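You operate a simulated robot arm through the tools that you are given. There is no shell and no other tool. Be economical: measure what you need, move in short steps, check, and stop when the job is done.

You run a simulated robot arm. Do the job below in one go: nothing can be reset, and whatever is moved stays where it is left.

JOB
Bring the fir pallet to the wide black block and lock it there.
Fine: green runs the line, blue frees the pallet, once each; when it has stopped, orange lever up, then the red button.

The check looks at the end state, three seconds after you hand in, the way a careful person would. Anything else that was tipped, shoved, dropped, spilled or broken makes it a failure.

ROBOT AND FRAMES
A 7-joint arm with a two-finger parallel gripper on a trunk, on a base that drives. Base frame: it is fixed to the floor where the robot stands at the start and does not move with it; the origin is under the middle of the robot, x ahead of it, y to its left, z up. Units: m, rad, N and s.
With the tool pointing down near the work surface it reaches from about 0.48 to 0.92 m from the robot's upright axis, wherever it stands. Its first joint turns from -2.007 to 2.007 rad. Places, roughly: ash deck [0.9, -0.4, 0.9]; black pedal [0.2, -1.1, 0]; black switch [0, -1.7, 0.6]; blue button [0.6, -0.1, 0.7]; fir pallet [0.7, -0.9, 0.7]; green button [0.6, 0, 0.7]; grey block marked air [0.2, -1.4, 0.6]; red button [0.6, 0, 0.7]; red switch [0.1, -1.6, 0.6]; round red knob [0.5, -0.8, 0.8]; round white knob [0.6, -0.3, 0.8]; short blue lever [0.1, -1.3, 0.6]; short orange lever [0.1, -1.4, 0.6]; white button [0.6, 0.1, 0.7]; yellow button [0.6, 0, 0.7]. Payload 3.91 kg.
The TCP is the grasp point between the finger pads, 0.03 m short of the fingertips. In the tool frame z runs along the fingers and y along their closing line. The gripper opens to 0.11 m. The fingers are 0.02 m wide and 0.01 m thick; the gripper's body (0.048 by 0.112 m) begins 0.055 m behind the TCP.
Orientation is that of the tool frame in the base frame, as a unit quaternion [w, x, y, z]. With the fingers straight down and closing along the base's y, the tool's x points along the base's -x, its y along +y and its z along -z.

CONTROLS
- The arm moves only by the tool step_arm. Its argument "targets" is a list of rows, each a list of 3 entries, a list of its own where there are three numbers: the turn, a rotation vector about the base's x, y, z in rad, then the shift along the base's x, y, z in m, then the finger opening in m, from 0 to 0.11. In form: [[[ax, ay, az], [tx, ty, tz], jaw], ...]. A call has 1 to 8 rows; each row is the pose to reach, as a shift and turn from the pose commanded when the call began. A row lasts 0.2 s, in which the tool goes at most 0.05 m and 0.15 rad; a call with a longer step from one row to the next is refused whole, and so is a gripper value outside its range. Where a pose cannot be reached the arm comes as near as it can. A force on the tool above 40 N (or 10 N above the force at the start of the call, whichever is more), or a blocked arm, ends the call early, and 0.2 s more pass. Each finger travels about 0.153 m/s and halts on what it meets, pressing with about 40 N; the grip force reading is that of the motor and also rises with nothing between the fingers. The clock runs only during rows and for 0.2 s after the last one: add rows that repeat a pose to give the fingers time. It gives the time, the measured TCP pose, the force on the tool (base axes), the opening and the grip force at its end, in the units of the frame above (readings bear some noise), with the torque about the TCP (base axes, N m) and any sound that the robot's microphone picked up.
- Cameras (640 x 400 px; columns grow to the right, rows downward): "scene" is now at [0.2176, 0.1548, 1.2426]; the picture's right is [-0.57, -0.82, 0.00], its down [-0.43, 0.30, -0.85] and it looks along [0.70, -0.48, -0.53] (base axes); focal length 269 px, centre (320, 200). "wrist" rides on the gripper at [0.072, 0.017, -0.103] in the tool frame; the picture's right is [-0.23, 0.97, 0.00], its down [-0.76, -0.18, -0.62] and it looks along [-0.61, -0.14, 0.78] (tool axes); focal length 222 px, centre (320, 200).
- snapshot(camera): a new picture of that camera. No time passes.
- move_column(by): slides the trunk up (or, below 0, down) by that many m; the arm and the scene camera ride with it, the base frame stays. It gives what a move gives, with no picture.
- base_move(legs): drives the robot by 1 to 6 legs, each [ahead, left, turn to the left] in m, m and rad, along the robot's own axes; the way and the turn of a leg run together, so that a leg with both is an arc; at most 1.5 m and 3.142 rad a leg. The arm and the cameras ride along, it lands a little off, and it stops where it bumps. It gives what a move gives.
- head_to(pan, tilt): turns the head with the scene camera to pan (to the left, within 1.396 rad either way) and tilt (down, from -0.506 to 1.204), counted from straight ahead of the robot. It gives what a move gives.
- measure_at(camera, pixels): there is no depth. For up to 12 entries [column, row, z] of the newest picture of that camera ("zoom" is the newest enlarged one), the place [x, y] in the base frame at which the ray of that pixel passes the height z, good to about 0.002 m. No time passes.
- close_up(camera, box): a new picture of the part [left, top, right, bottom] of that camera's present view, enlarged. No time passes.
- sign_off(): hands the job in; it is judged then, once.

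Go step by step. Measure first, check grasps and placings, and put right what went wrong. The budget is 80 turns and 48 pictures, counting those below and the enlarged ones. Unless the task says otherwise, let go and move clear before handing in, and close with one line.

The tools are called after "Request:" as name(argument=value, ...) on one line, values as JSON. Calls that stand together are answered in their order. step_arm: Moves the arm, as the interface text tells. Its arguments: {"type":"object","properties":{"targets":{"type":"array"}},"required":["targets"]} The other tools are called the same way: move_column (by) slides the trunk up or down; base_move (legs) drives the base; head_to (pan, tilt) turns the head that bears the scene camera; snapshot (camera) takes a picture; measure_at (camera, pixels) gives the place at which the rays of pixels pass given heights; close_up (camera, box) takes an enlarged picture of a part of a camera's view; sign_off () hands the job in.

At the start:

```text
t: 0.0
tcp_pos: [0.6457, -0.164, 0.9987]
orientation: [0.0, 0.0, 1.0, 0.0]
wrist_force: [-0.3, 0.8, -1.0]
torque: [0.02, -0.01, 0.04]
grip_width: 0.11
finger_force: 0.1
trunk travel left (down, up): [-0.575, 0.415]
robot x, y, heading: [-0.001, 0.0022, -0.005]
head pan, tilt: [-0.602, 0.553]
```

scene: 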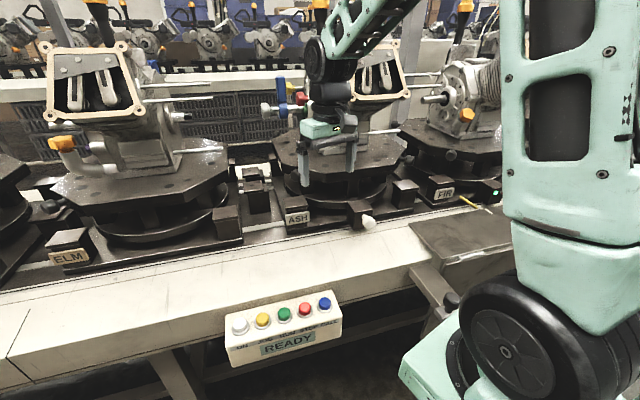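
wrist: 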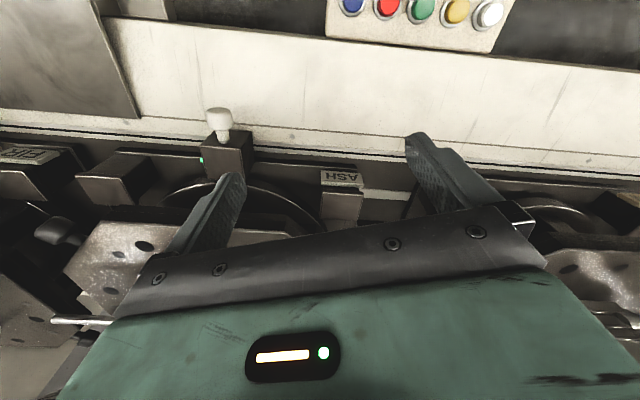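

The scene shows the button box at about (285,325) with a READY display, and the fir pallet at the right edge (445,193). I'll enlarge both before touching anything.

Request:
close_up(camera="scene", box=[210, 280, 360, 374])

Request:
close_up(camera="scene", box=[260, 120, 520, 282])

Request:
head_to(pan=-1.3, tilt=0.6)

Request:
snapshot(camera="scene")

```text
4.26 times, centred on (285, 327) of scene
```

zoom: 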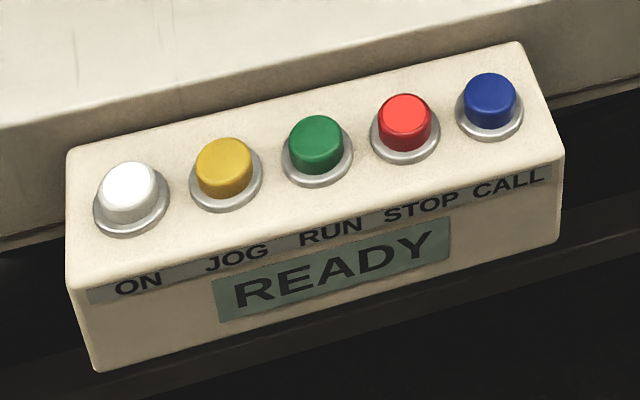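

```text
2.46 times, centred on (390, 201) of scene
```

zoom: 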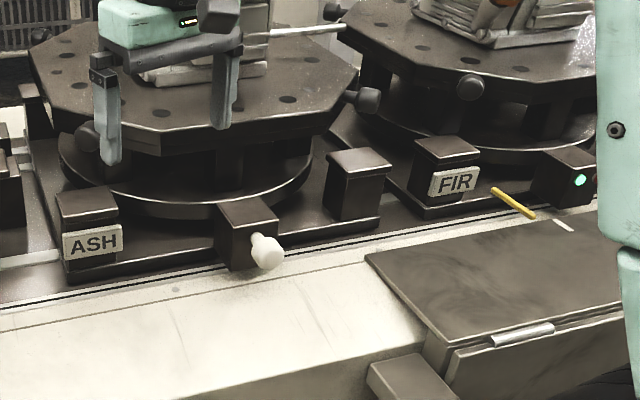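

```text
t: 1.1
tcp_pos: [0.6455, -0.1638, 0.9991]
orientation: [-0.001, 0.0, 1.0, 0.001]
wrist_force: [0.4, 0.2, 0.6]
torque: [0.01, 0.04, 0.03]
grip_width: 0.1101
finger_force: 0.1
trunk travel left (down, up): [-0.575, 0.415]
robot x, y, heading: [-0.0042, -0.0003, -0.005]
head pan, tilt: [-1.3, 0.6]
```

```text
43 pictures are left
```

scene: 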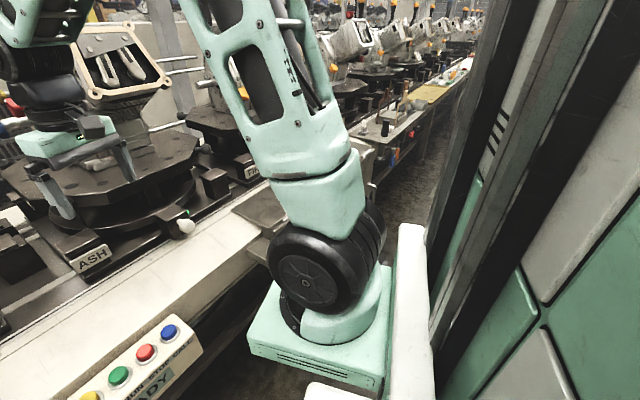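

The panel reads ON/JOG/RUN/STOP/CALL and shows READY; the far end of the line is hidden behind the arm. I'll pull the arm back from the ASH pallet and look left while I do so.

Request:
step_arm(targets=[[[0, 0, 0], [-0.03, 0.03, 0.02], 0.11], [[0, 0, 0], [-0.06, 0.06, 0.04], 0.08], [[0, 0, 0], [-0.09, 0.09, 0.05], 0.04], [[0, 0, 0], [-0.11, 0.12, 0.05], 0.0], [[0, 0, 0], [-0.11, 0.15, 0.05], 0.0]])

Request:
head_to(pan=-0.75, tilt=0.35)

Request:
snapshot(camera="scene")

Request:
head_to(pan=0.7, tilt=0.5)

Request:
snapshot(camera="scene")

```text
t: 2.3
tcp_pos: [0.5354, -0.0145, 1.0485]
orientation: [0.0, 0.001, 1.0, 0.0]
wrist_force: [0.4, -1.4, 0.3]
torque: [0.0, -0.01, 0.02]
grip_width: 0.0
finger_force: 37.6
trunk travel left (down, up): [-0.575, 0.415]
robot x, y, heading: [-0.0019, -0.0005, 0.001]
head pan, tilt: [-1.3, 0.6]
```

```text
t: 3.2
tcp_pos: [0.5343, -0.0133, 1.0486]
orientation: [0.0, 0.001, 1.0, 0.0]
wrist_force: [0.0, -0.2, 0.1]
torque: [-0.02, -0.02, 0.0]
grip_width: 0.0
finger_force: 38.0
trunk travel left (down, up): [-0.575, 0.415]
robot x, y, heading: [0.0014, 0.003, -0.001]
head pan, tilt: [-0.75, 0.351]
```

```text
42 pictures are left
```

scene: 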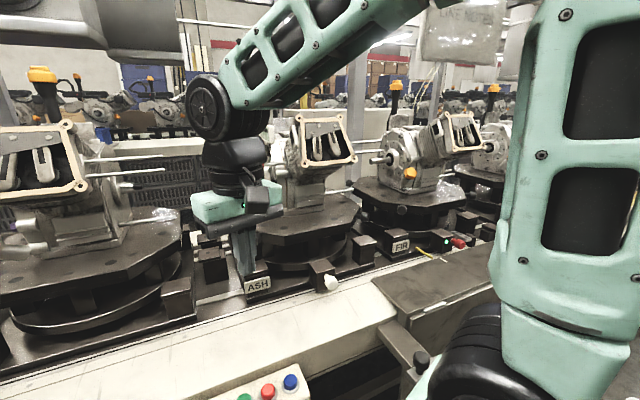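

```text
t: 4.8
tcp_pos: [0.5351, -0.0138, 1.0497]
orientation: [-0.001, 0.0, 1.0, 0.001]
wrist_force: [0.1, 0.6, 0.1]
torque: [0.01, -0.01, 0.01]
grip_width: 0.0
finger_force: 37.5
trunk travel left (down, up): [-0.575, 0.415]
robot x, y, heading: [-0.0007, 0.001, 0.0]
head pan, tilt: [0.7, 0.499]
```

```text
41 pictures are left
```

scene: 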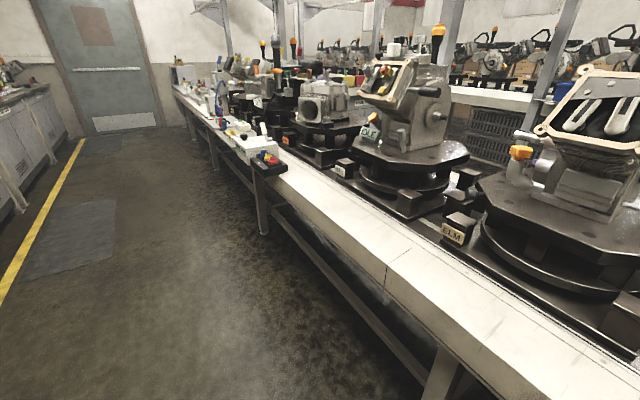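

A hanging sheet near (470,25) in the first view appears to read "LINE NOTES". I'll turn up to it and read it.

Request:
head_to(pan=-1.0, tilt=-0.05)

Request:
snapshot(camera="scene")

```text
t: 6.5
tcp_pos: [0.5349, -0.0135, 1.0495]
orientation: [-0.001, 0.0, 1.0, 0.0]
wrist_force: [-0.5, -0.3, -0.6]
torque: [0.01, 0.03, -0.02]
grip_width: 0.0002
finger_force: 38.1
trunk travel left (down, up): [-0.575, 0.415]
robot x, y, heading: [0.0004, -0.0018, 0.002]
head pan, tilt: [-1.0, -0.051]
```

```text
40 pictures are left
```

scene: 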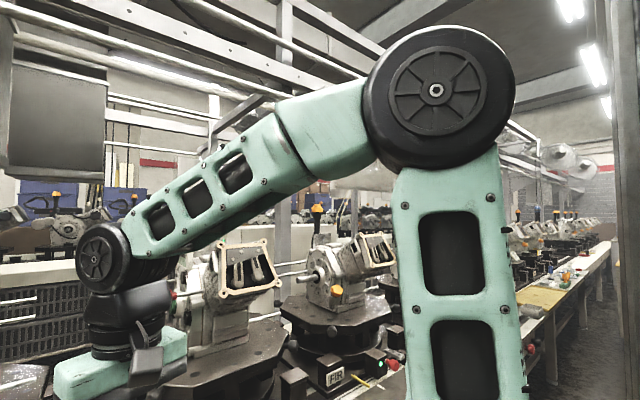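

The arm hides the sheet from here; I'll pan a little less so it shows between arm links.

Request:
head_to(pan=-0.7, tilt=0.1)

Request:
snapshot(camera="scene")

```text
t: 7.3
tcp_pos: [0.5362, -0.0135, 1.0493]
orientation: [0.0, 0.0, 1.0, 0.001]
wrist_force: [0.0, -0.4, 0.4]
torque: [0.01, -0.01, 0.01]
grip_width: 0.0002
finger_force: 37.5
trunk travel left (down, up): [-0.575, 0.415]
robot x, y, heading: [0.0005, -0.0008, 0.003]
head pan, tilt: [-0.7, 0.099]
```

```text
39 pictures are left
```

scene: 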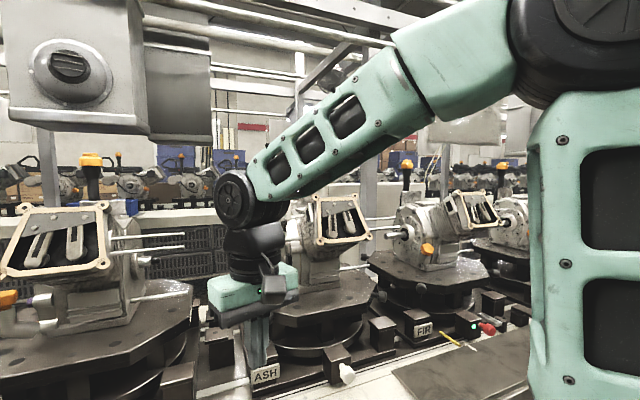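

The sheet at (465,115) is still behind the forearm. I'll sidestep 0.4 m to the right, staying well short of the pedal, and look down the aisle and floor.

Request:
base_move(legs=[[0, -0.4, 0]])

Request:
head_to(pan=-0.35, tilt=-0.1)

Request:
snapshot(camera="scene")

Request:
head_to(pan=-1.396, tilt=0.7)

Request:
snapshot(camera="scene")

```text
t: 9.8
tcp_pos: [0.5372, -0.4083, 1.0489]
orientation: [0.0, -0.002, 1.0, 0.0]
wrist_force: [-0.7, 0.0, 0.2]
torque: [0.0, 0.03, -0.03]
grip_width: 0.0
finger_force: 38.1
trunk travel left (down, up): [-0.575, 0.415]
robot x, y, heading: [0.0028, -0.3987, 0.003]
head pan, tilt: [-0.7, 0.099]
```

```text
t: 10.7
tcp_pos: [0.5369, -0.4071, 1.0487]
orientation: [0.0, -0.002, 1.0, 0.0]
wrist_force: [0.3, -0.2, -0.2]
torque: [-0.02, 0.03, -0.03]
grip_width: 0.0
finger_force: 38.0
trunk travel left (down, up): [-0.575, 0.415]
robot x, y, heading: [0.0013, -0.4009, 0.002]
head pan, tilt: [-0.351, -0.099]
```

```text
38 pictures are left
```

scene: 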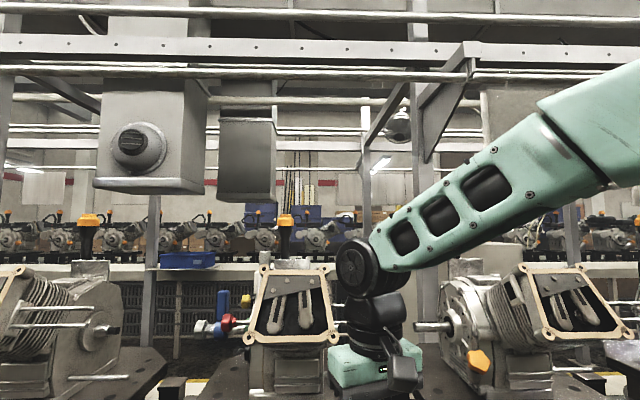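

```text
t: 11.9
tcp_pos: [0.5372, -0.4077, 1.0495]
orientation: [0.0, -0.003, 1.0, 0.0]
wrist_force: [-0.1, -0.1, 0.0]
torque: [0.0, -0.01, 0.0]
grip_width: 0.0
finger_force: 37.5
trunk travel left (down, up): [-0.575, 0.415]
robot x, y, heading: [-0.0021, -0.3963, 0.005]
head pan, tilt: [-1.396, 0.7]
```

```text
37 pictures are left
```

scene: 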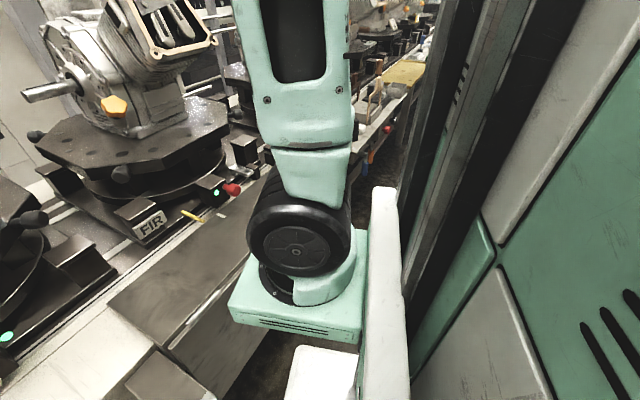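

The forearm still blocks the notice; the right side of that view is the robot's own trunk. Facing down the aisle puts the arm clear to the right of the camera, so I'll back off slightly and turn right.

Request:
base_move(legs=[[-0.25, 0, 0], [0, 0, -1.5708]])

Request:
head_to(pan=0.6, tilt=0.1)

Request:
snapshot(camera="scene")

Request:
head_to(pan=0.2, tilt=0.6)

Request:
snapshot(camera="scene")

```text
t: 17.6
tcp_pos: [-0.2538, -0.935, 1.0493]
orientation: [0.0, 0.704, 0.71, 0.0]
wrist_force: [-0.5, -0.1, -0.3]
torque: [-0.04, 0.01, 0.01]
grip_width: 0.0
finger_force: 37.8
trunk travel left (down, up): [-0.575, 0.415]
robot x, y, heading: [-0.2478, -0.3955, -1.561]
head pan, tilt: [-1.396, 0.7]
```

```text
t: 19.5
tcp_pos: [-0.2539, -0.9361, 1.048]
orientation: [0.0, 0.703, 0.711, 0.001]
wrist_force: [-0.2, -0.4, 0.8]
torque: [-0.02, 0.04, 0.0]
grip_width: 0.0
finger_force: 37.4
trunk travel left (down, up): [-0.575, 0.415]
robot x, y, heading: [-0.2478, -0.4011, -1.559]
head pan, tilt: [0.6, 0.099]
```

```text
36 pictures are left
```

scene: 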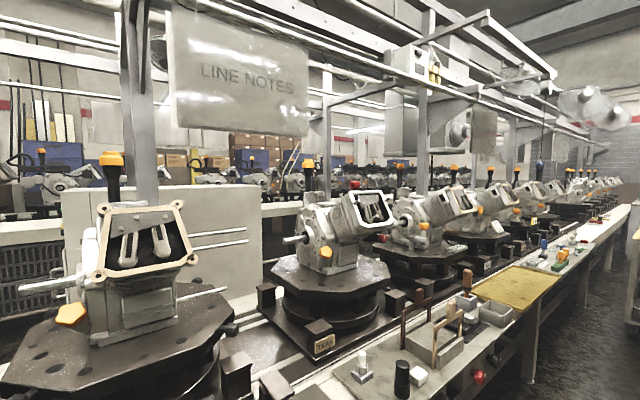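

```text
t: 20.4
tcp_pos: [-0.2549, -0.9349, 1.0491]
orientation: [0.0, 0.703, 0.711, 0.0]
wrist_force: [0.0, -0.3, 0.3]
torque: [0.0, -0.01, -0.03]
grip_width: 0.0001
finger_force: 37.5
trunk travel left (down, up): [-0.575, 0.415]
robot x, y, heading: [-0.245, -0.3994, -1.558]
head pan, tilt: [0.201, 0.6]
```

```text
35 pictures are left
```

scene: 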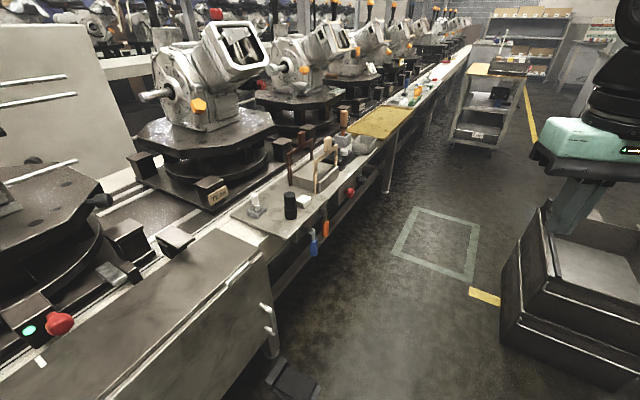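

The notice and the levers at (313,243)/(327,228) on the table's front edge are now visible, and the pedal at (290,375). I'll enlarge the lever region and the track between FIR and the next pallet.

Request:
close_up(camera="scene", box=[220, 120, 400, 282])

Request:
close_up(camera="scene", box=[0, 180, 290, 400])

Request:
head_to(pan=0.75, tilt=0.0)

Request:
close_up(camera="scene", box=[200, 0, 420, 140])

```text
2.47 times, centred on (310, 201) of scene
```

zoom: 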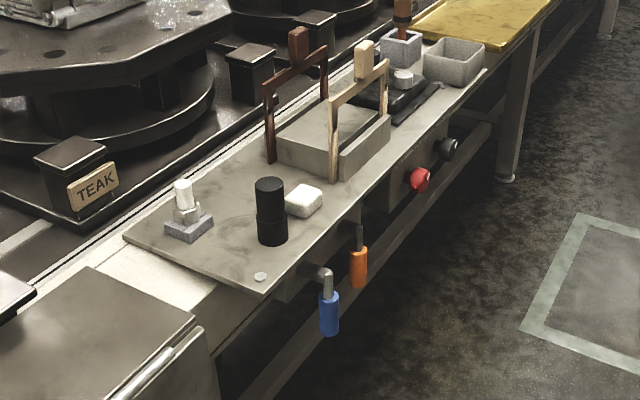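

```text
1.82 times, centred on (145, 290) of scene
```

zoom: 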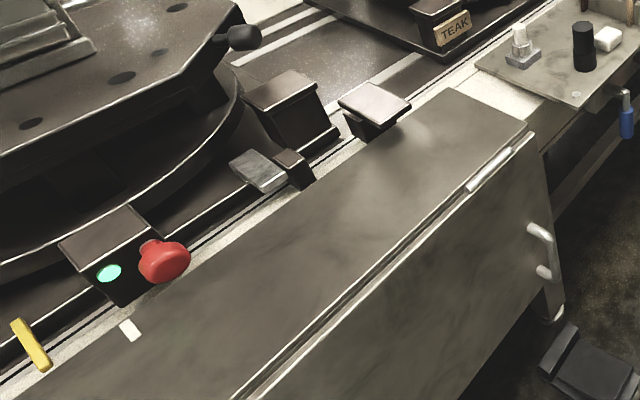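

```text
t: 21.4
tcp_pos: [-0.2544, -0.9361, 1.0479]
orientation: [0.0, 0.704, 0.71, 0.0]
wrist_force: [0.4, -0.5, -0.3]
torque: [0.02, -0.02, -0.02]
grip_width: 0.0002
finger_force: 37.9
trunk travel left (down, up): [-0.575, 0.415]
robot x, y, heading: [-0.2448, -0.3989, -1.557]
head pan, tilt: [0.75, 0.0]
```

```text
2.86 times, centred on (310, 70) of scene
```

zoom: 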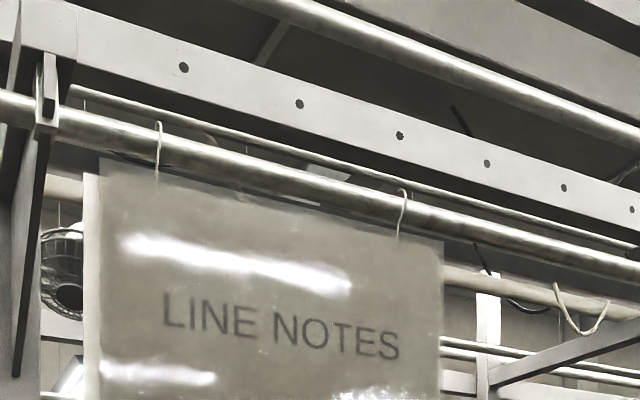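

The notice carries only its title. FIR's stop has a red knob and green lamp, and two black pieces plus a metal plate sit further along the rail; I need a good floor and rail picture to measure from before driving on.

Request:
head_to(pan=0.25, tilt=0.8)

Request:
snapshot(camera="scene")

```text
t: 22.6
tcp_pos: [-0.2537, -0.9349, 1.0484]
orientation: [0.0, 0.703, 0.711, -0.001]
wrist_force: [0.0, -0.1, 0.2]
torque: [0.0, 0.02, 0.04]
grip_width: 0.0004
finger_force: 37.6
trunk travel left (down, up): [-0.575, 0.415]
robot x, y, heading: [-0.247, -0.3994, -1.559]
head pan, tilt: [0.25, 0.799]
```

```text
31 pictures are left
```

scene: 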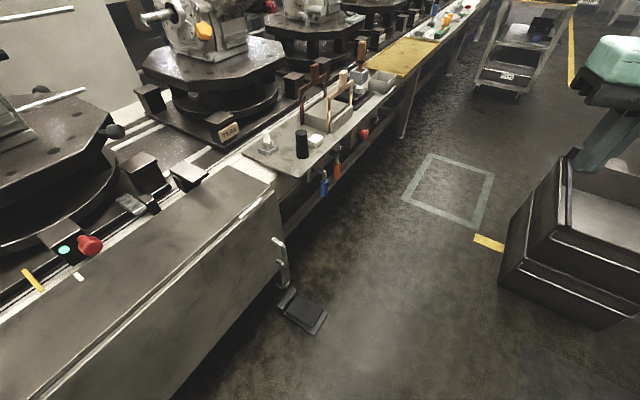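

Request:
measure_at(camera="scene", pixels=[[305, 318, 0], [500, 285, 0], [600, 328, 0], [550, 165, 0.3], [405, 200, 0], [323, 183, 0.6], [337, 167, 0.6], [364, 133, 0.6], [190, 172, 0.78], [148, 172, 0.78], [90, 245, 0.75], [32, 280, 0.7]])

Request:
measure_at(camera="scene", pixels=[[275, 190, 0.693], [290, 285, 0.2], [445, 215, 0], [130, 205, 0.74], [80, 278, 0.7], [485, 95, 0], [228, 130, 0.75], [116, 132, 0.85], [570, 35, 0]])

```text
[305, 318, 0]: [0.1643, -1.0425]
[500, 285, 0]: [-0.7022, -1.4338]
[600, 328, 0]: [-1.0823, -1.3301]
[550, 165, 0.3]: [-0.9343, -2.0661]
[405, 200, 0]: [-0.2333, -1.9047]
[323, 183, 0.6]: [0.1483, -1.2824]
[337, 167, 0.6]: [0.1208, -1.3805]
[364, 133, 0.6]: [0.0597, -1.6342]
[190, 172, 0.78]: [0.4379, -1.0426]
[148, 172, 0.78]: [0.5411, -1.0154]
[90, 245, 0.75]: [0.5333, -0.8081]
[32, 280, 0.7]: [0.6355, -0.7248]
```

```text
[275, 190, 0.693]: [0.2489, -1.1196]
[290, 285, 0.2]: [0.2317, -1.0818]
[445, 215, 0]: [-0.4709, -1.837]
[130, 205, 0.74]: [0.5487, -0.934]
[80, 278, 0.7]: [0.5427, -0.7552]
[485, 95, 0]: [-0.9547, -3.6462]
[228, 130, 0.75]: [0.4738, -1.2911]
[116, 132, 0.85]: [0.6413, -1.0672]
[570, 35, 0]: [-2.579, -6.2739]
```

The pedal sits at about (0.16,-1.04), the crates begin at (-0.70,-1.43), the levers are at (0.15,-1.28) and (0.12,-1.38), and the black block by the rail is at (0.44,-1.04). I'll creep ahead and to the right for a closer look at the block and levers.

Request:
base_move(legs=[[0, -0.1, 0], [0.3, 0, 0]])

Request:
head_to(pan=0.8, tilt=0.65)

Request:
snapshot(camera="scene")

Request:
close_up(camera="scene", box=[180, 120, 440, 290])

```text
t: 25.4
tcp_pos: [-0.3559, -1.2425, 1.0493]
orientation: [0.0, 0.705, 0.709, 0.0]
wrist_force: [-0.4, -0.2, 0.1]
torque: [0.03, -0.02, 0.0]
grip_width: 0.0
finger_force: 38.0
trunk travel left (down, up): [-0.575, 0.415]
robot x, y, heading: [-0.3481, -0.711, -1.565]
head pan, tilt: [0.25, 0.799]
```

```text
t: 26.4
tcp_pos: [-0.3556, -1.243, 1.0486]
orientation: [0.0, 0.705, 0.709, 0.001]
wrist_force: [0.5, 0.3, 0.2]
torque: [0.0, 0.0, 0.03]
grip_width: 0.0001
finger_force: 37.5
trunk travel left (down, up): [-0.575, 0.415]
robot x, y, heading: [-0.3467, -0.705, -1.568]
head pan, tilt: [0.799, 0.649]
```

```text
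30 pictures are left
```

scene: 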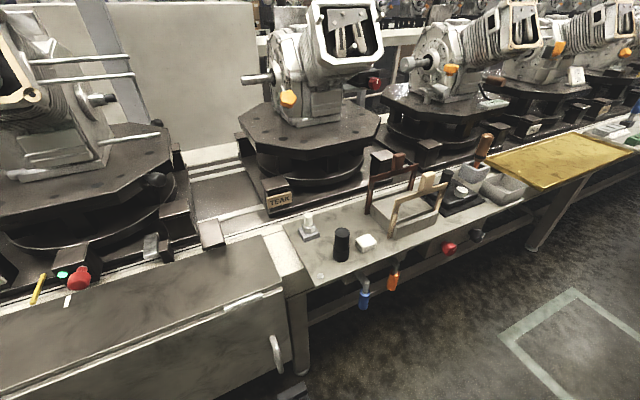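

```text
2.35 times, centred on (310, 205) of scene
```

zoom: 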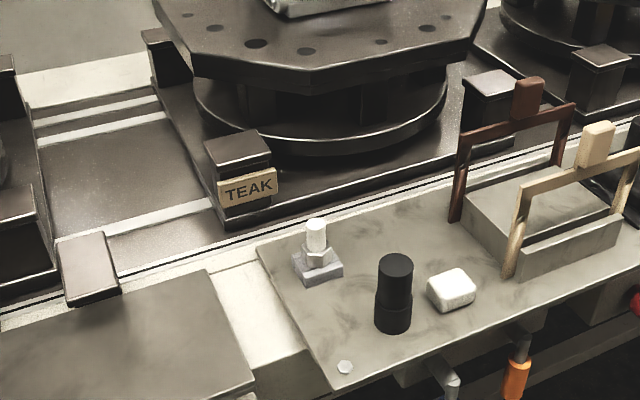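

The wide-topped black block is at (212,232). I'll enlarge the FIR front with the plate at (150,245), and the levers with the air block.

Request:
close_up(camera="scene", box=[0, 170, 240, 325])

Request:
close_up(camera="scene", box=[330, 210, 510, 325])

Request:
measure_at(camera="scene", pixels=[[212, 232, 0.78], [150, 245, 0.74], [366, 285, 0.6], [395, 272, 0.6], [449, 247, 0.6], [477, 235, 0.6], [80, 278, 0.75], [178, 200, 0.77], [42, 285, 0.7], [70, 298, 0.7], [280, 350, 0.5], [300, 392, 0.05]])

```text
2.58 times, centred on (120, 248) of scene
```

zoom: 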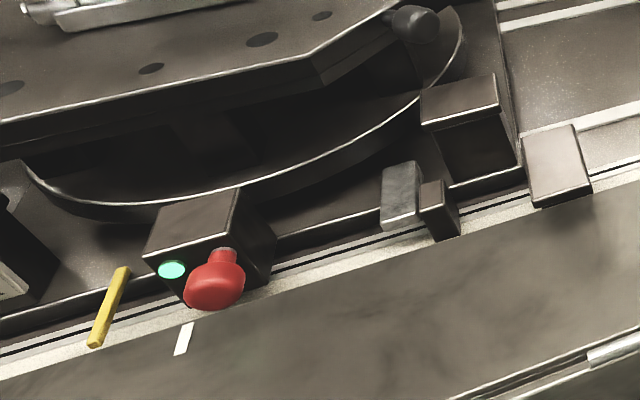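

```text
3.48 times, centred on (420, 268) of scene
```

zoom: 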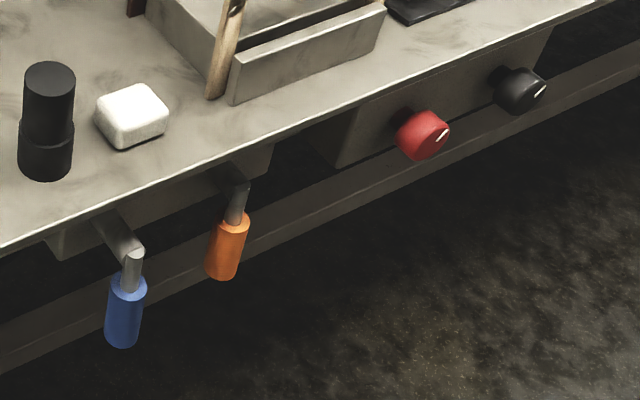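

```text
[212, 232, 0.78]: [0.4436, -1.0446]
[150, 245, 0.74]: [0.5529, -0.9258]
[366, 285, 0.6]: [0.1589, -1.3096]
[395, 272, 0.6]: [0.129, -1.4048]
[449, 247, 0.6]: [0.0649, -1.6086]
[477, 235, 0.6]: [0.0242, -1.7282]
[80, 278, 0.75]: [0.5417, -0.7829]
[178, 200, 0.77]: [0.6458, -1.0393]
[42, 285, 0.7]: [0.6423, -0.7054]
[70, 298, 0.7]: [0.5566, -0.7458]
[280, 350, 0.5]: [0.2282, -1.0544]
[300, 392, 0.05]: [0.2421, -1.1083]
```

The orange lever hangs down at (0.129,-1.405), and the wide block sits at (0.444,-1.045), just ahead of FIR's leading edge. Now I go back to the button panel and face it.

Request:
base_move(legs=[[-0.71, 0, 0], [0, 0, 1.568], [0.33, 0, 0]])

Request:
head_to(pan=-0.3, tilt=0.85)

Request:
snapshot(camera="scene")

```text
t: 35.8
tcp_pos: [0.5127, -0.0012, 1.0482]
orientation: [0.0, -0.007, 1.0, 0.0]
wrist_force: [0.4, 0.2, 0.0]
torque: [-0.01, 0.03, 0.0]
grip_width: 0.0
finger_force: 38.2
trunk travel left (down, up): [-0.575, 0.415]
robot x, y, heading: [-0.0211, 0.0041, 0.017]
head pan, tilt: [0.799, 0.649]
```

```text
t: 37.2
tcp_pos: [0.5134, -0.0011, 1.0488]
orientation: [0.0, -0.007, 1.0, 0.001]
wrist_force: [0.5, -1.0, 1.2]
torque: [-0.03, 0.03, 0.01]
grip_width: 0.0001
finger_force: 37.5
trunk travel left (down, up): [-0.575, 0.415]
robot x, y, heading: [-0.0234, 0.0061, 0.015]
head pan, tilt: [-0.3, 0.85]
```

```text
26 pictures are left
```

scene: 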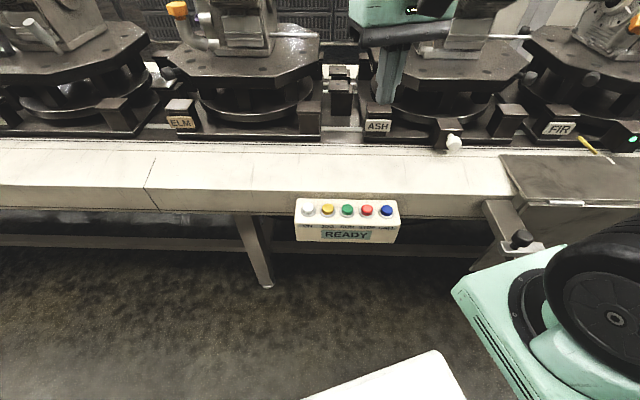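

The panel is at (347,212). I'll enlarge it and measure the buttons.

Request:
close_up(camera="scene", box=[290, 185, 410, 260])

Request:
measure_at(camera="scene", pixels=[[347, 209, 0.7], [347, 209, 0.67], [386, 210, 0.7], [367, 210, 0.7], [308, 209, 0.7]])

```text
5.33 times, centred on (350, 222) of scene
```

zoom: 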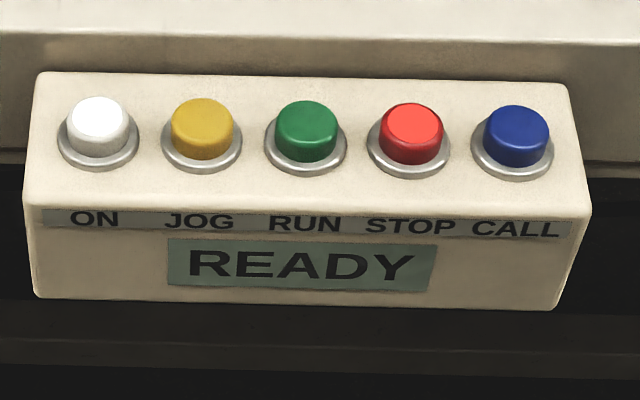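

```text
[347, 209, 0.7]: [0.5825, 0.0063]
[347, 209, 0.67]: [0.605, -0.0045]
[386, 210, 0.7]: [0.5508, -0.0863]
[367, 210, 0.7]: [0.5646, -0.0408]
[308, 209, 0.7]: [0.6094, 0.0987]
```

Green lies near (0.59,0.0) depending on its height. I'll move above it and get a wrist picture to fix the height.

Request:
step_arm(targets=[[[0, 0, 0], [0.02, 0, -0.04], 0], [[0, 0, 0], [0.04, 0, -0.08], 0], [[0, 0, 0], [0.06, 0, -0.12], 0], [[0, 0, 0], [0.07, 0, -0.16], 0], [[0, 0, 0], [0.075, 0, -0.2], 0]])

Request:
snapshot(camera="wrist")

Request:
snapshot(camera="scene")

```text
t: 38.4
tcp_pos: [0.5872, -0.0012, 0.8495]
orientation: [0.001, -0.007, 1.0, 0.0]
wrist_force: [-0.3, 0.4, -0.4]
torque: [0.0, 0.01, -0.01]
grip_width: 0.0
finger_force: 37.6
trunk travel left (down, up): [-0.575, 0.415]
robot x, y, heading: [-0.0221, 0.004, 0.016]
head pan, tilt: [-0.3, 0.85]
```

```text
24 pictures are left
```

wrist: 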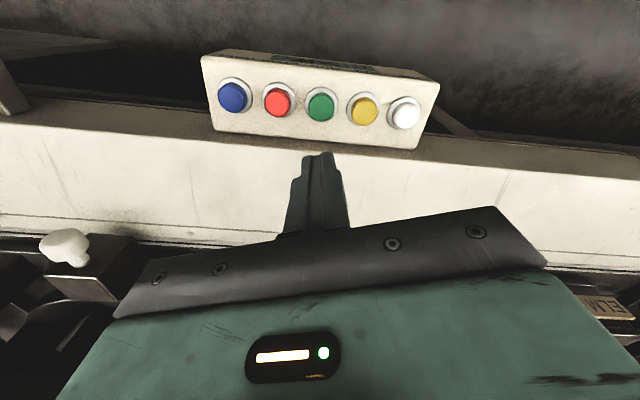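

```text
23 pictures are left
```

scene: 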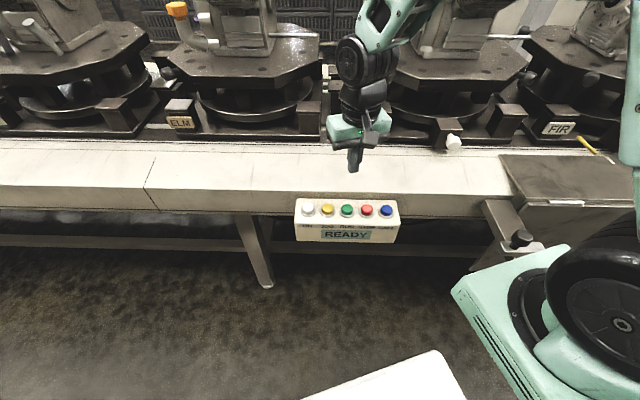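

Both cameras see the buttons: green at wrist (320,107) and scene (347,209). I'll intersect the rays by height.

Request:
measure_at(camera="wrist", pixels=[[320, 106, 0.7], [320, 106, 0.68], [320, 106, 0.66], [320, 106, 0.64], [232, 96, 0.68], [277, 102, 0.68], [405, 112, 0.68]])

Request:
measure_at(camera="scene", pixels=[[347, 209, 0.7], [347, 209, 0.68], [347, 209, 0.66], [347, 209, 0.64], [386, 210, 0.68], [367, 210, 0.68]])

```text
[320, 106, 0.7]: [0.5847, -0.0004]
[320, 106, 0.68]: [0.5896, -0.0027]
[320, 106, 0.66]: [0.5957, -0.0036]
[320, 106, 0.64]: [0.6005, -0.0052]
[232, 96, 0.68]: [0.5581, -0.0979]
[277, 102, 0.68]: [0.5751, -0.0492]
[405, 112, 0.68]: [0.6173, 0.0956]
```

```text
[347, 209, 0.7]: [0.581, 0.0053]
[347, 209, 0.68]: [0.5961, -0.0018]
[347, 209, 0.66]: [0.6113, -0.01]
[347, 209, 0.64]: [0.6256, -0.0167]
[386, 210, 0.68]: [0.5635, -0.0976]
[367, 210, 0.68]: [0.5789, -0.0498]
```

The rays meet at z≈0.69: green at (0.587,-0.001), blue at (0.558,-0.096). The tool is already over green, so I'll press down slowly.

Request:
step_arm(targets=[[[0, 0, 0], [0, 0, -0.05], 0], [[0, 0, 0], [0, 0, -0.1], 0], [[0, 0, 0], [0, 0, -0.122], 0], [[0, 0, 0], [0, 0, -0.13], 0], [[0, 0, 0], [0, 0, -0.135], 0], [[0, 0, 0], [0, 0, -0.138], 0]])

Request:
close_up(camera="scene", box=[270, 120, 430, 260])

```text
t: 39.8
tcp_pos: [0.5885, -0.0021, 0.7145]
orientation: [0.002, -0.007, 1.0, 0.0]
wrist_force: [-2.0, -7.2, 37.5]
torque: [-0.23, 0.14, 0.26]
grip_width: 0.0001
finger_force: 37.8
trunk travel left (down, up): [-0.575, 0.415]
robot x, y, heading: [-0.0203, 0.004, 0.009]
head pan, tilt: [-0.3, 0.85]
heard: click
```

```text
2.86 times, centred on (350, 190) of scene
```

zoom: 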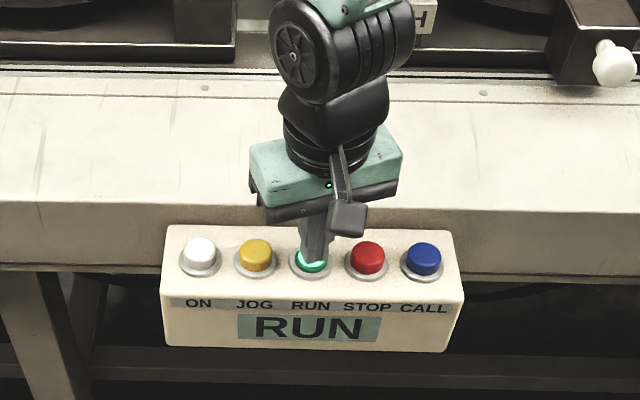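

A click, the display reads RUN and the green button is lit. Next I lift, shift to blue and press it the same way.

Request:
step_arm(targets=[[[0, 0, 0], [0, 0, 0.04], 0], [[0, 0, 0], [-0.015, -0.045, 0.045], 0], [[0, 0, 0], [-0.03, -0.094, 0.045], 0], [[0, 0, 0], [-0.03, -0.094, 0.045], 0], [[0, 0, 0], [-0.03, -0.094, 0.018], 0]])

Request:
close_up(camera="scene", box=[290, 120, 450, 260])

```text
refused: row 3 steps farther than a row can; nothing moved
```

```text
2.86 times, centred on (370, 190) of scene
```

zoom: 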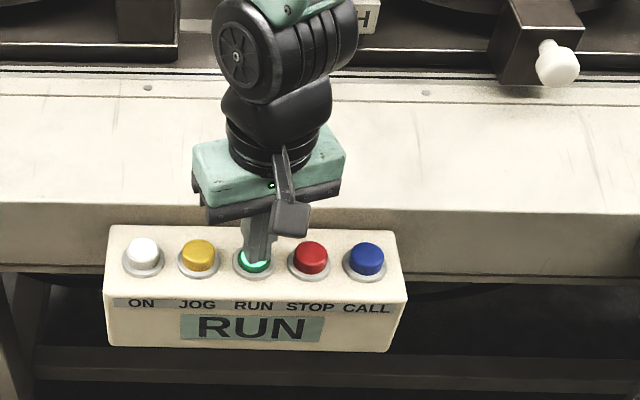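

That call was refused for too long a row; nothing moved. I'll repeat it in smaller steps.

Request:
step_arm(targets=[[[0, 0, 0], [0, 0, 0.04], 0], [[0, 0, 0], [-0.01, -0.032, 0.045], 0], [[0, 0, 0], [-0.02, -0.064, 0.045], 0], [[0, 0, 0], [-0.03, -0.094, 0.045], 0], [[0, 0, 0], [-0.03, -0.094, 0.045], 0], [[0, 0, 0], [-0.03, -0.094, 0.02], 0]])

Request:
close_up(camera="scene", box=[290, 120, 450, 260])

```text
t: 41.2
tcp_pos: [0.5576, -0.0941, 0.7322]
orientation: [0.0, -0.007, 1.0, 0.0]
wrist_force: [0.2, 0.6, -0.1]
torque: [0.01, -0.02, 0.02]
grip_width: 0.0
finger_force: 37.6
trunk travel left (down, up): [-0.575, 0.415]
robot x, y, heading: [-0.0207, 0.0074, 0.009]
head pan, tilt: [-0.3, 0.85]
```

```text
2.86 times, centred on (370, 190) of scene
```

zoom: 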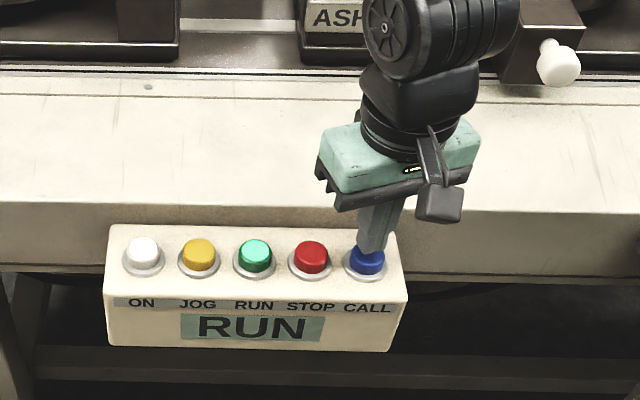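

The fingertips are centred over blue (365,255 in the enlargement) and the line still shows RUN. Now the press.

Request:
step_arm(targets=[[[0, 0, 0], [0, 0, -0.01], 0], [[0, 0, 0], [0, 0, -0.015], 0], [[0, 0, 0], [0, 0, -0.02], 0], [[0, 0, 0], [0, 0, -0.022], 0]])

Request:
snapshot(camera="scene")

```text
t: 42.0
tcp_pos: [0.5594, -0.0938, 0.7142]
orientation: [0.002, -0.007, 1.0, 0.0]
wrist_force: [-7.6, 1.4, 37.6]
torque: [0.03, 0.32, 0.01]
grip_width: 0.0
finger_force: 37.7
trunk travel left (down, up): [-0.575, 0.415]
robot x, y, heading: [-0.0193, 0.0069, 0.017]
head pan, tilt: [-0.3, 0.85]
heard: click
stopped in row 4: the force on the tool passed its limit (the readings are from after the stop); the commanded pose is now the measured one
```

```text
19 pictures are left
```

scene: 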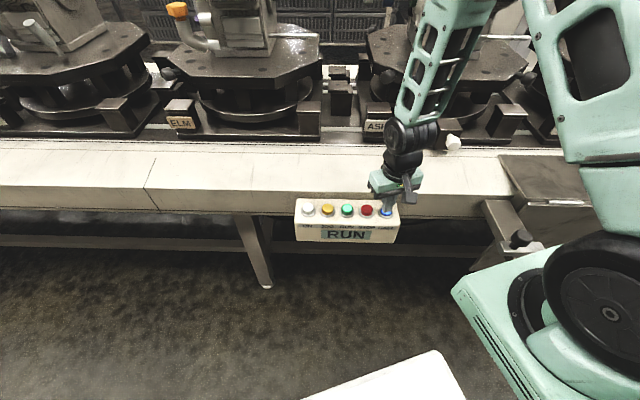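

Blue clicked and is lit. I'll lift away and withdraw, then look toward FIR.

Request:
step_arm(targets=[[[0, 0, 0], [0, 0, 0.045], 0], [[0, 0, 0], [0, 0, 0.09], 0], [[0, 0, 0], [-0.01, 0.015, 0.135], 0], [[0, 0, 0], [-0.02, 0.03, 0.18], 0], [[0, 0, 0], [-0.03, 0.045, 0.22], 0], [[0, 0, 0], [-0.04, 0.06, 0.26], 0], [[0, 0, 0], [-0.045, 0.08, 0.3], 0], [[0, 0, 0], [-0.045, 0.09, 0.335], 0]])

Request:
base_move(legs=[[-0.33, 0, 0], [0, 0, -1.57], [0.3, 0, 0]])

Request:
head_to(pan=0.4, tilt=0.6)

Request:
snapshot(camera="scene")

```text
t: 43.8
tcp_pos: [0.5141, -0.004, 1.0474]
orientation: [0.002, -0.007, 1.0, 0.0]
wrist_force: [0.1, 0.1, 0.1]
torque: [0.0, 0.02, -0.01]
grip_width: 0.0
finger_force: 38.0
trunk travel left (down, up): [-0.575, 0.415]
robot x, y, heading: [-0.0253, 0.0066, 0.013]
head pan, tilt: [-0.3, 0.85]
```

```text
t: 51.5
tcp_pos: [-0.3636, -0.838, 1.0478]
orientation: [0.002, 0.701, 0.713, -0.001]
wrist_force: [0.2, 0.4, 0.3]
torque: [0.01, 0.0, -0.01]
grip_width: 0.0001
finger_force: 37.9
trunk travel left (down, up): [-0.575, 0.415]
robot x, y, heading: [-0.3569, -0.2997, -1.552]
head pan, tilt: [-0.3, 0.85]
```

```text
t: 52.5
tcp_pos: [-0.3628, -0.8373, 1.0467]
orientation: [0.001, 0.701, 0.713, 0.0]
wrist_force: [1.2, 0.1, -0.5]
torque: [-0.01, -0.01, -0.03]
grip_width: 0.0
finger_force: 37.3
trunk travel left (down, up): [-0.575, 0.415]
robot x, y, heading: [-0.3563, -0.3006, -1.55]
head pan, tilt: [0.4, 0.6]
```

```text
18 pictures are left
```

scene: 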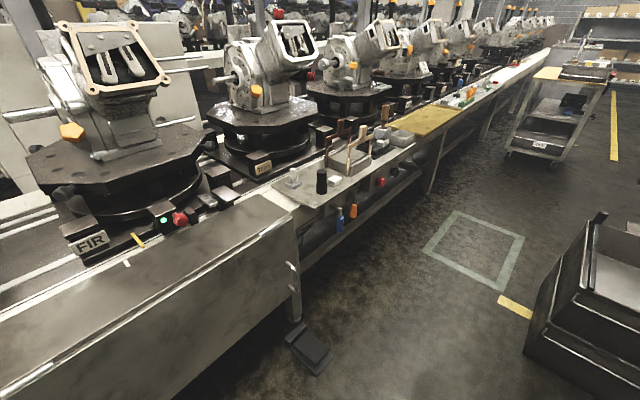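

The FIR tag is at (90,240), beside the yellow stick. I'll enlarge and measure to tell whether it has moved or is moving.

Request:
close_up(camera="scene", box=[20, 100, 290, 280])

Request:
measure_at(camera="scene", pixels=[[180, 219, 0.75], [220, 192, 0.78], [207, 200, 0.74], [138, 240, 0.7], [90, 242, 0.73], [190, 178, 0.77]])

```text
2.22 times, centred on (155, 190) of scene
```

zoom: 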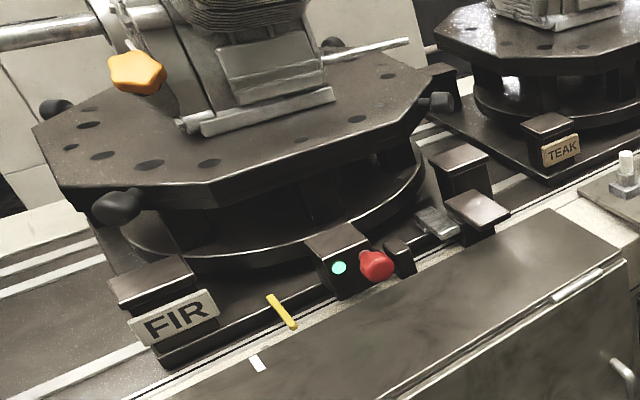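

```text
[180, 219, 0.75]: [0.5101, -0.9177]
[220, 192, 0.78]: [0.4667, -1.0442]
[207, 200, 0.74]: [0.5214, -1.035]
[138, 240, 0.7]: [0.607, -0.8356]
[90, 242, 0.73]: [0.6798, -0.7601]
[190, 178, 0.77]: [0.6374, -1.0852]
```

FIR has advanced about 0.11 m (knob block now at y≈-0.92). I'll drive on to my earlier viewing spot to see whether it is still moving.

Request:
base_move(legs=[[0.41, 0, -0.015]])

Request:
head_to(pan=0.8, tilt=0.65)

Request:
snapshot(camera="scene")

Request:
close_up(camera="scene", box=[0, 170, 270, 340])

Request:
measure_at(camera="scene", pixels=[[212, 232, 0.78], [366, 285, 0.6]])

```text
t: 55.1
tcp_pos: [-0.3667, -1.2497, 1.0466]
orientation: [0.001, 0.706, 0.708, -0.001]
wrist_force: [0.4, 1.1, -0.6]
torque: [0.01, 0.0, 0.04]
grip_width: 0.0
finger_force: 37.8
trunk travel left (down, up): [-0.575, 0.415]
robot x, y, heading: [-0.356, -0.7109, -1.566]
head pan, tilt: [0.4, 0.6]
```

```text
t: 56.0
tcp_pos: [-0.3658, -1.2492, 1.0468]
orientation: [0.002, 0.706, 0.708, -0.002]
wrist_force: [0.9, -0.2, -0.3]
torque: [-0.04, -0.03, -0.01]
grip_width: 0.0
finger_force: 37.9
trunk travel left (down, up): [-0.575, 0.415]
robot x, y, heading: [-0.3514, -0.7137, -1.565]
head pan, tilt: [0.799, 0.649]
```

```text
16 pictures are left
```

scene: 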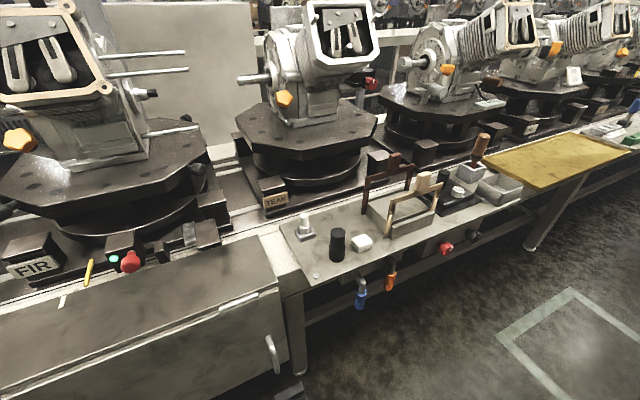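

```text
2.35 times, centred on (135, 255) of scene
```

zoom: 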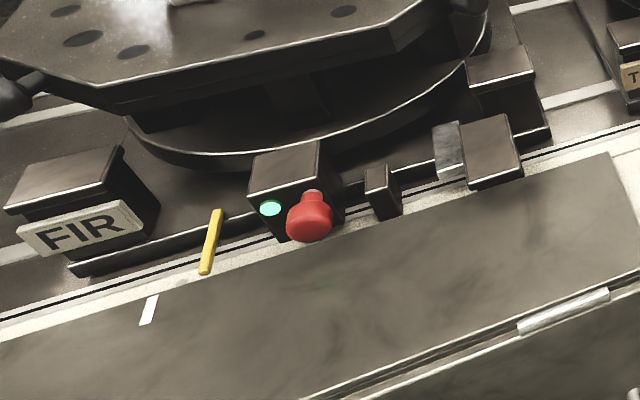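

```text
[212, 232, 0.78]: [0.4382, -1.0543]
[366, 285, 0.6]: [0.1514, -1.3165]
```

The metal lug on FIR now stands against the wide black block ((465,150) in the enlargement). I'll measure knob, lug and stick to check that motion has ended.

Request:
measure_at(camera="scene", pixels=[[130, 261, 0.75], [190, 232, 0.74], [88, 272, 0.7], [62, 301, 0.7], [209, 230, 0.78], [160, 248, 0.76]])

Request:
step_arm(targets=[[[0, 0, 0], [0, 0, 0], 0], [[0, 0, 0], [0, 0, 0], 0], [[0, 0, 0], [0, 0, 0], 0], [[0, 0, 0], [0, 0, 0], 0], [[0, 0, 0], [0, 0, 0], 0], [[0, 0, 0], [0, 0, 0], 0], [[0, 0, 0], [0, 0, 0], 0], [[0, 0, 0], [0, 0, 0], 0]])

Request:
close_up(camera="scene", box=[0, 170, 270, 340])

```text
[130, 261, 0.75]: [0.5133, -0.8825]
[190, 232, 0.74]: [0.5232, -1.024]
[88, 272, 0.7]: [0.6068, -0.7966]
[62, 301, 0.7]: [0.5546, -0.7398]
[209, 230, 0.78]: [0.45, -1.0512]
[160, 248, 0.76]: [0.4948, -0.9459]
```

```text
t: 57.8
tcp_pos: [-0.3672, -1.2484, 1.0478]
orientation: [0.001, 0.706, 0.708, -0.002]
wrist_force: [-0.9, -0.4, 0.3]
torque: [0.01, 0.02, 0.0]
grip_width: 0.0001
finger_force: 37.3
trunk travel left (down, up): [-0.575, 0.415]
robot x, y, heading: [-0.3504, -0.714, -1.565]
head pan, tilt: [0.799, 0.649]
```

```text
2.35 times, centred on (135, 255) of scene
```

zoom: 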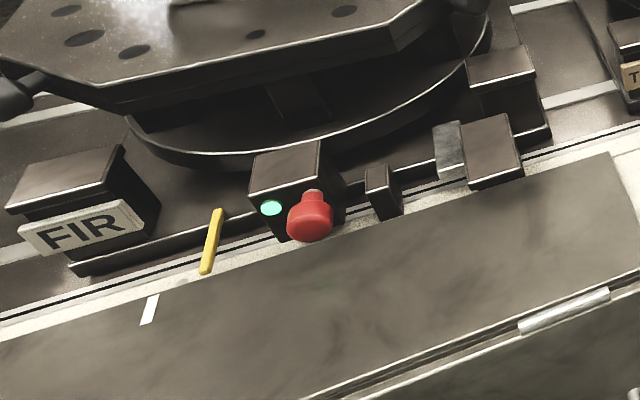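

The two pictures are identical, so FIR has stopped with its lug against the wide block. Now the orange lever: I'll enlarge it to understand its hinge.

Request:
close_up(camera="scene", box=[340, 245, 430, 320])

Request:
base_move(legs=[[0.41, 0.0, 0], [0, 0, 1.27]])

Request:
head_to(pan=-0.5, tilt=0.95)

Request:
snapshot(camera="scene")

```text
5.33 times, centred on (385, 282) of scene
```

zoom: 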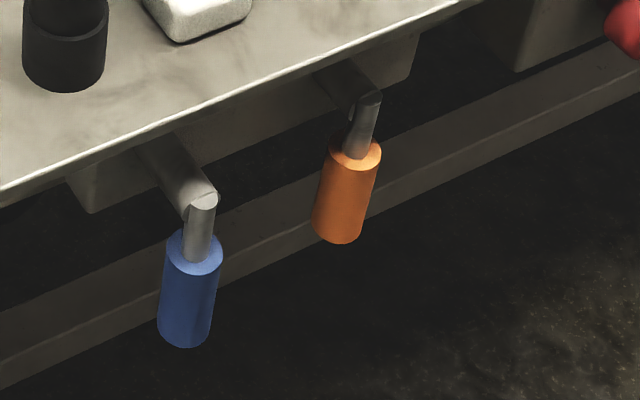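

```text
t: 63.5
tcp_pos: [0.1564, -1.303, 1.0474]
orientation: [0.001, 0.151, 0.989, 0.0]
wrist_force: [-0.4, -0.5, -0.3]
torque: [-0.01, 0.0, 0.03]
grip_width: 0.0
finger_force: 38.0
trunk travel left (down, up): [-0.575, 0.415]
robot x, y, heading: [-0.3511, -1.1259, -0.306]
head pan, tilt: [0.799, 0.649]
```

```text
t: 64.9
tcp_pos: [0.1569, -1.3023, 1.0468]
orientation: [0.001, 0.15, 0.989, -0.001]
wrist_force: [0.6, 0.6, 0.6]
torque: [-0.04, -0.02, 0.0]
grip_width: 0.0002
finger_force: 37.3
trunk travel left (down, up): [-0.575, 0.415]
robot x, y, heading: [-0.3508, -1.1269, -0.296]
head pan, tilt: [-0.499, 0.949]
```

```text
12 pictures are left
```

scene: 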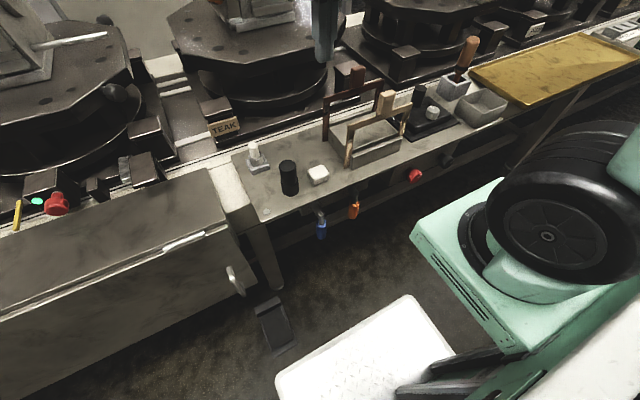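

Levers are in view at (321,230) and (354,210). I need heights, so I take an enlargement here and one wrist picture.

Request:
close_up(camera="scene", box=[290, 160, 390, 250])

Request:
snapshot(camera="wrist")

```text
4.44 times, centred on (340, 205) of scene
```

zoom: 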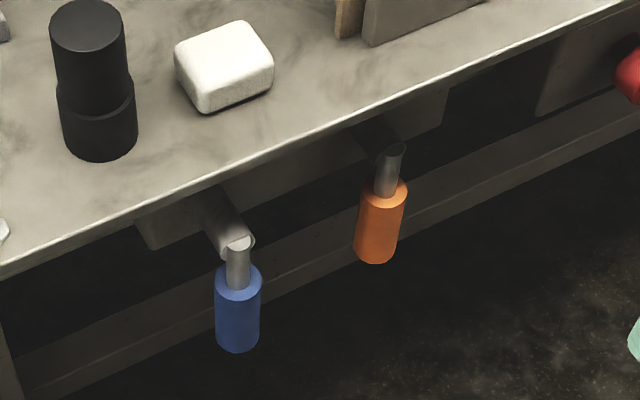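

```text
10 pictures are left
```

wrist: 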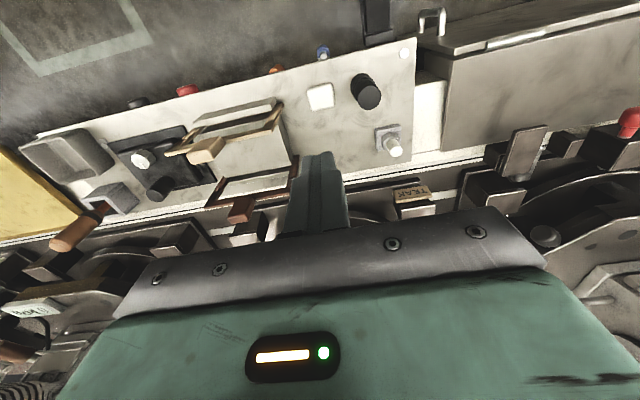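

Orange shows at zoom (376,255)–(390,150) and just past the table edge at wrist (276,69). I'll intersect these.

Request:
measure_at(camera="zoom", pixels=[[300, 142, 0.693], [420, 85, 0.693], [390, 150, 0.66], [390, 150, 0.64], [390, 150, 0.62], [376, 255, 0.6], [376, 255, 0.58], [376, 255, 0.56], [376, 255, 0.54], [376, 255, 0.52], [238, 243, 0.64], [238, 345, 0.56]])

Request:
measure_at(camera="wrist", pixels=[[276, 69, 0.62], [276, 69, 0.58], [276, 69, 0.54], [322, 52, 0.62], [322, 52, 0.58], [322, 52, 0.54], [276, 74, 0.693]])

```text
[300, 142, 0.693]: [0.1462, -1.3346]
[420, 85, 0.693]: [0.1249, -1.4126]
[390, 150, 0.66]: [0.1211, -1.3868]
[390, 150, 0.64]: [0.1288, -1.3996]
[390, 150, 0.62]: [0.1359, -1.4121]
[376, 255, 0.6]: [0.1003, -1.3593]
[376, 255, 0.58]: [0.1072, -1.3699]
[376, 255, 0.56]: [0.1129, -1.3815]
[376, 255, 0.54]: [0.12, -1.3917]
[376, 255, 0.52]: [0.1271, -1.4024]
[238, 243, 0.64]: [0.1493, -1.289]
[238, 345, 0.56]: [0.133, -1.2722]
```

```text
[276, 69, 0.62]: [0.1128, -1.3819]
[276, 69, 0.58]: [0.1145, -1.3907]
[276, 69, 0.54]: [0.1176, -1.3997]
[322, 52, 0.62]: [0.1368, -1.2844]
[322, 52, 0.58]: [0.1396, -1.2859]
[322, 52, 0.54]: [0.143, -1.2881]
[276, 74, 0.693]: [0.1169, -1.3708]
```

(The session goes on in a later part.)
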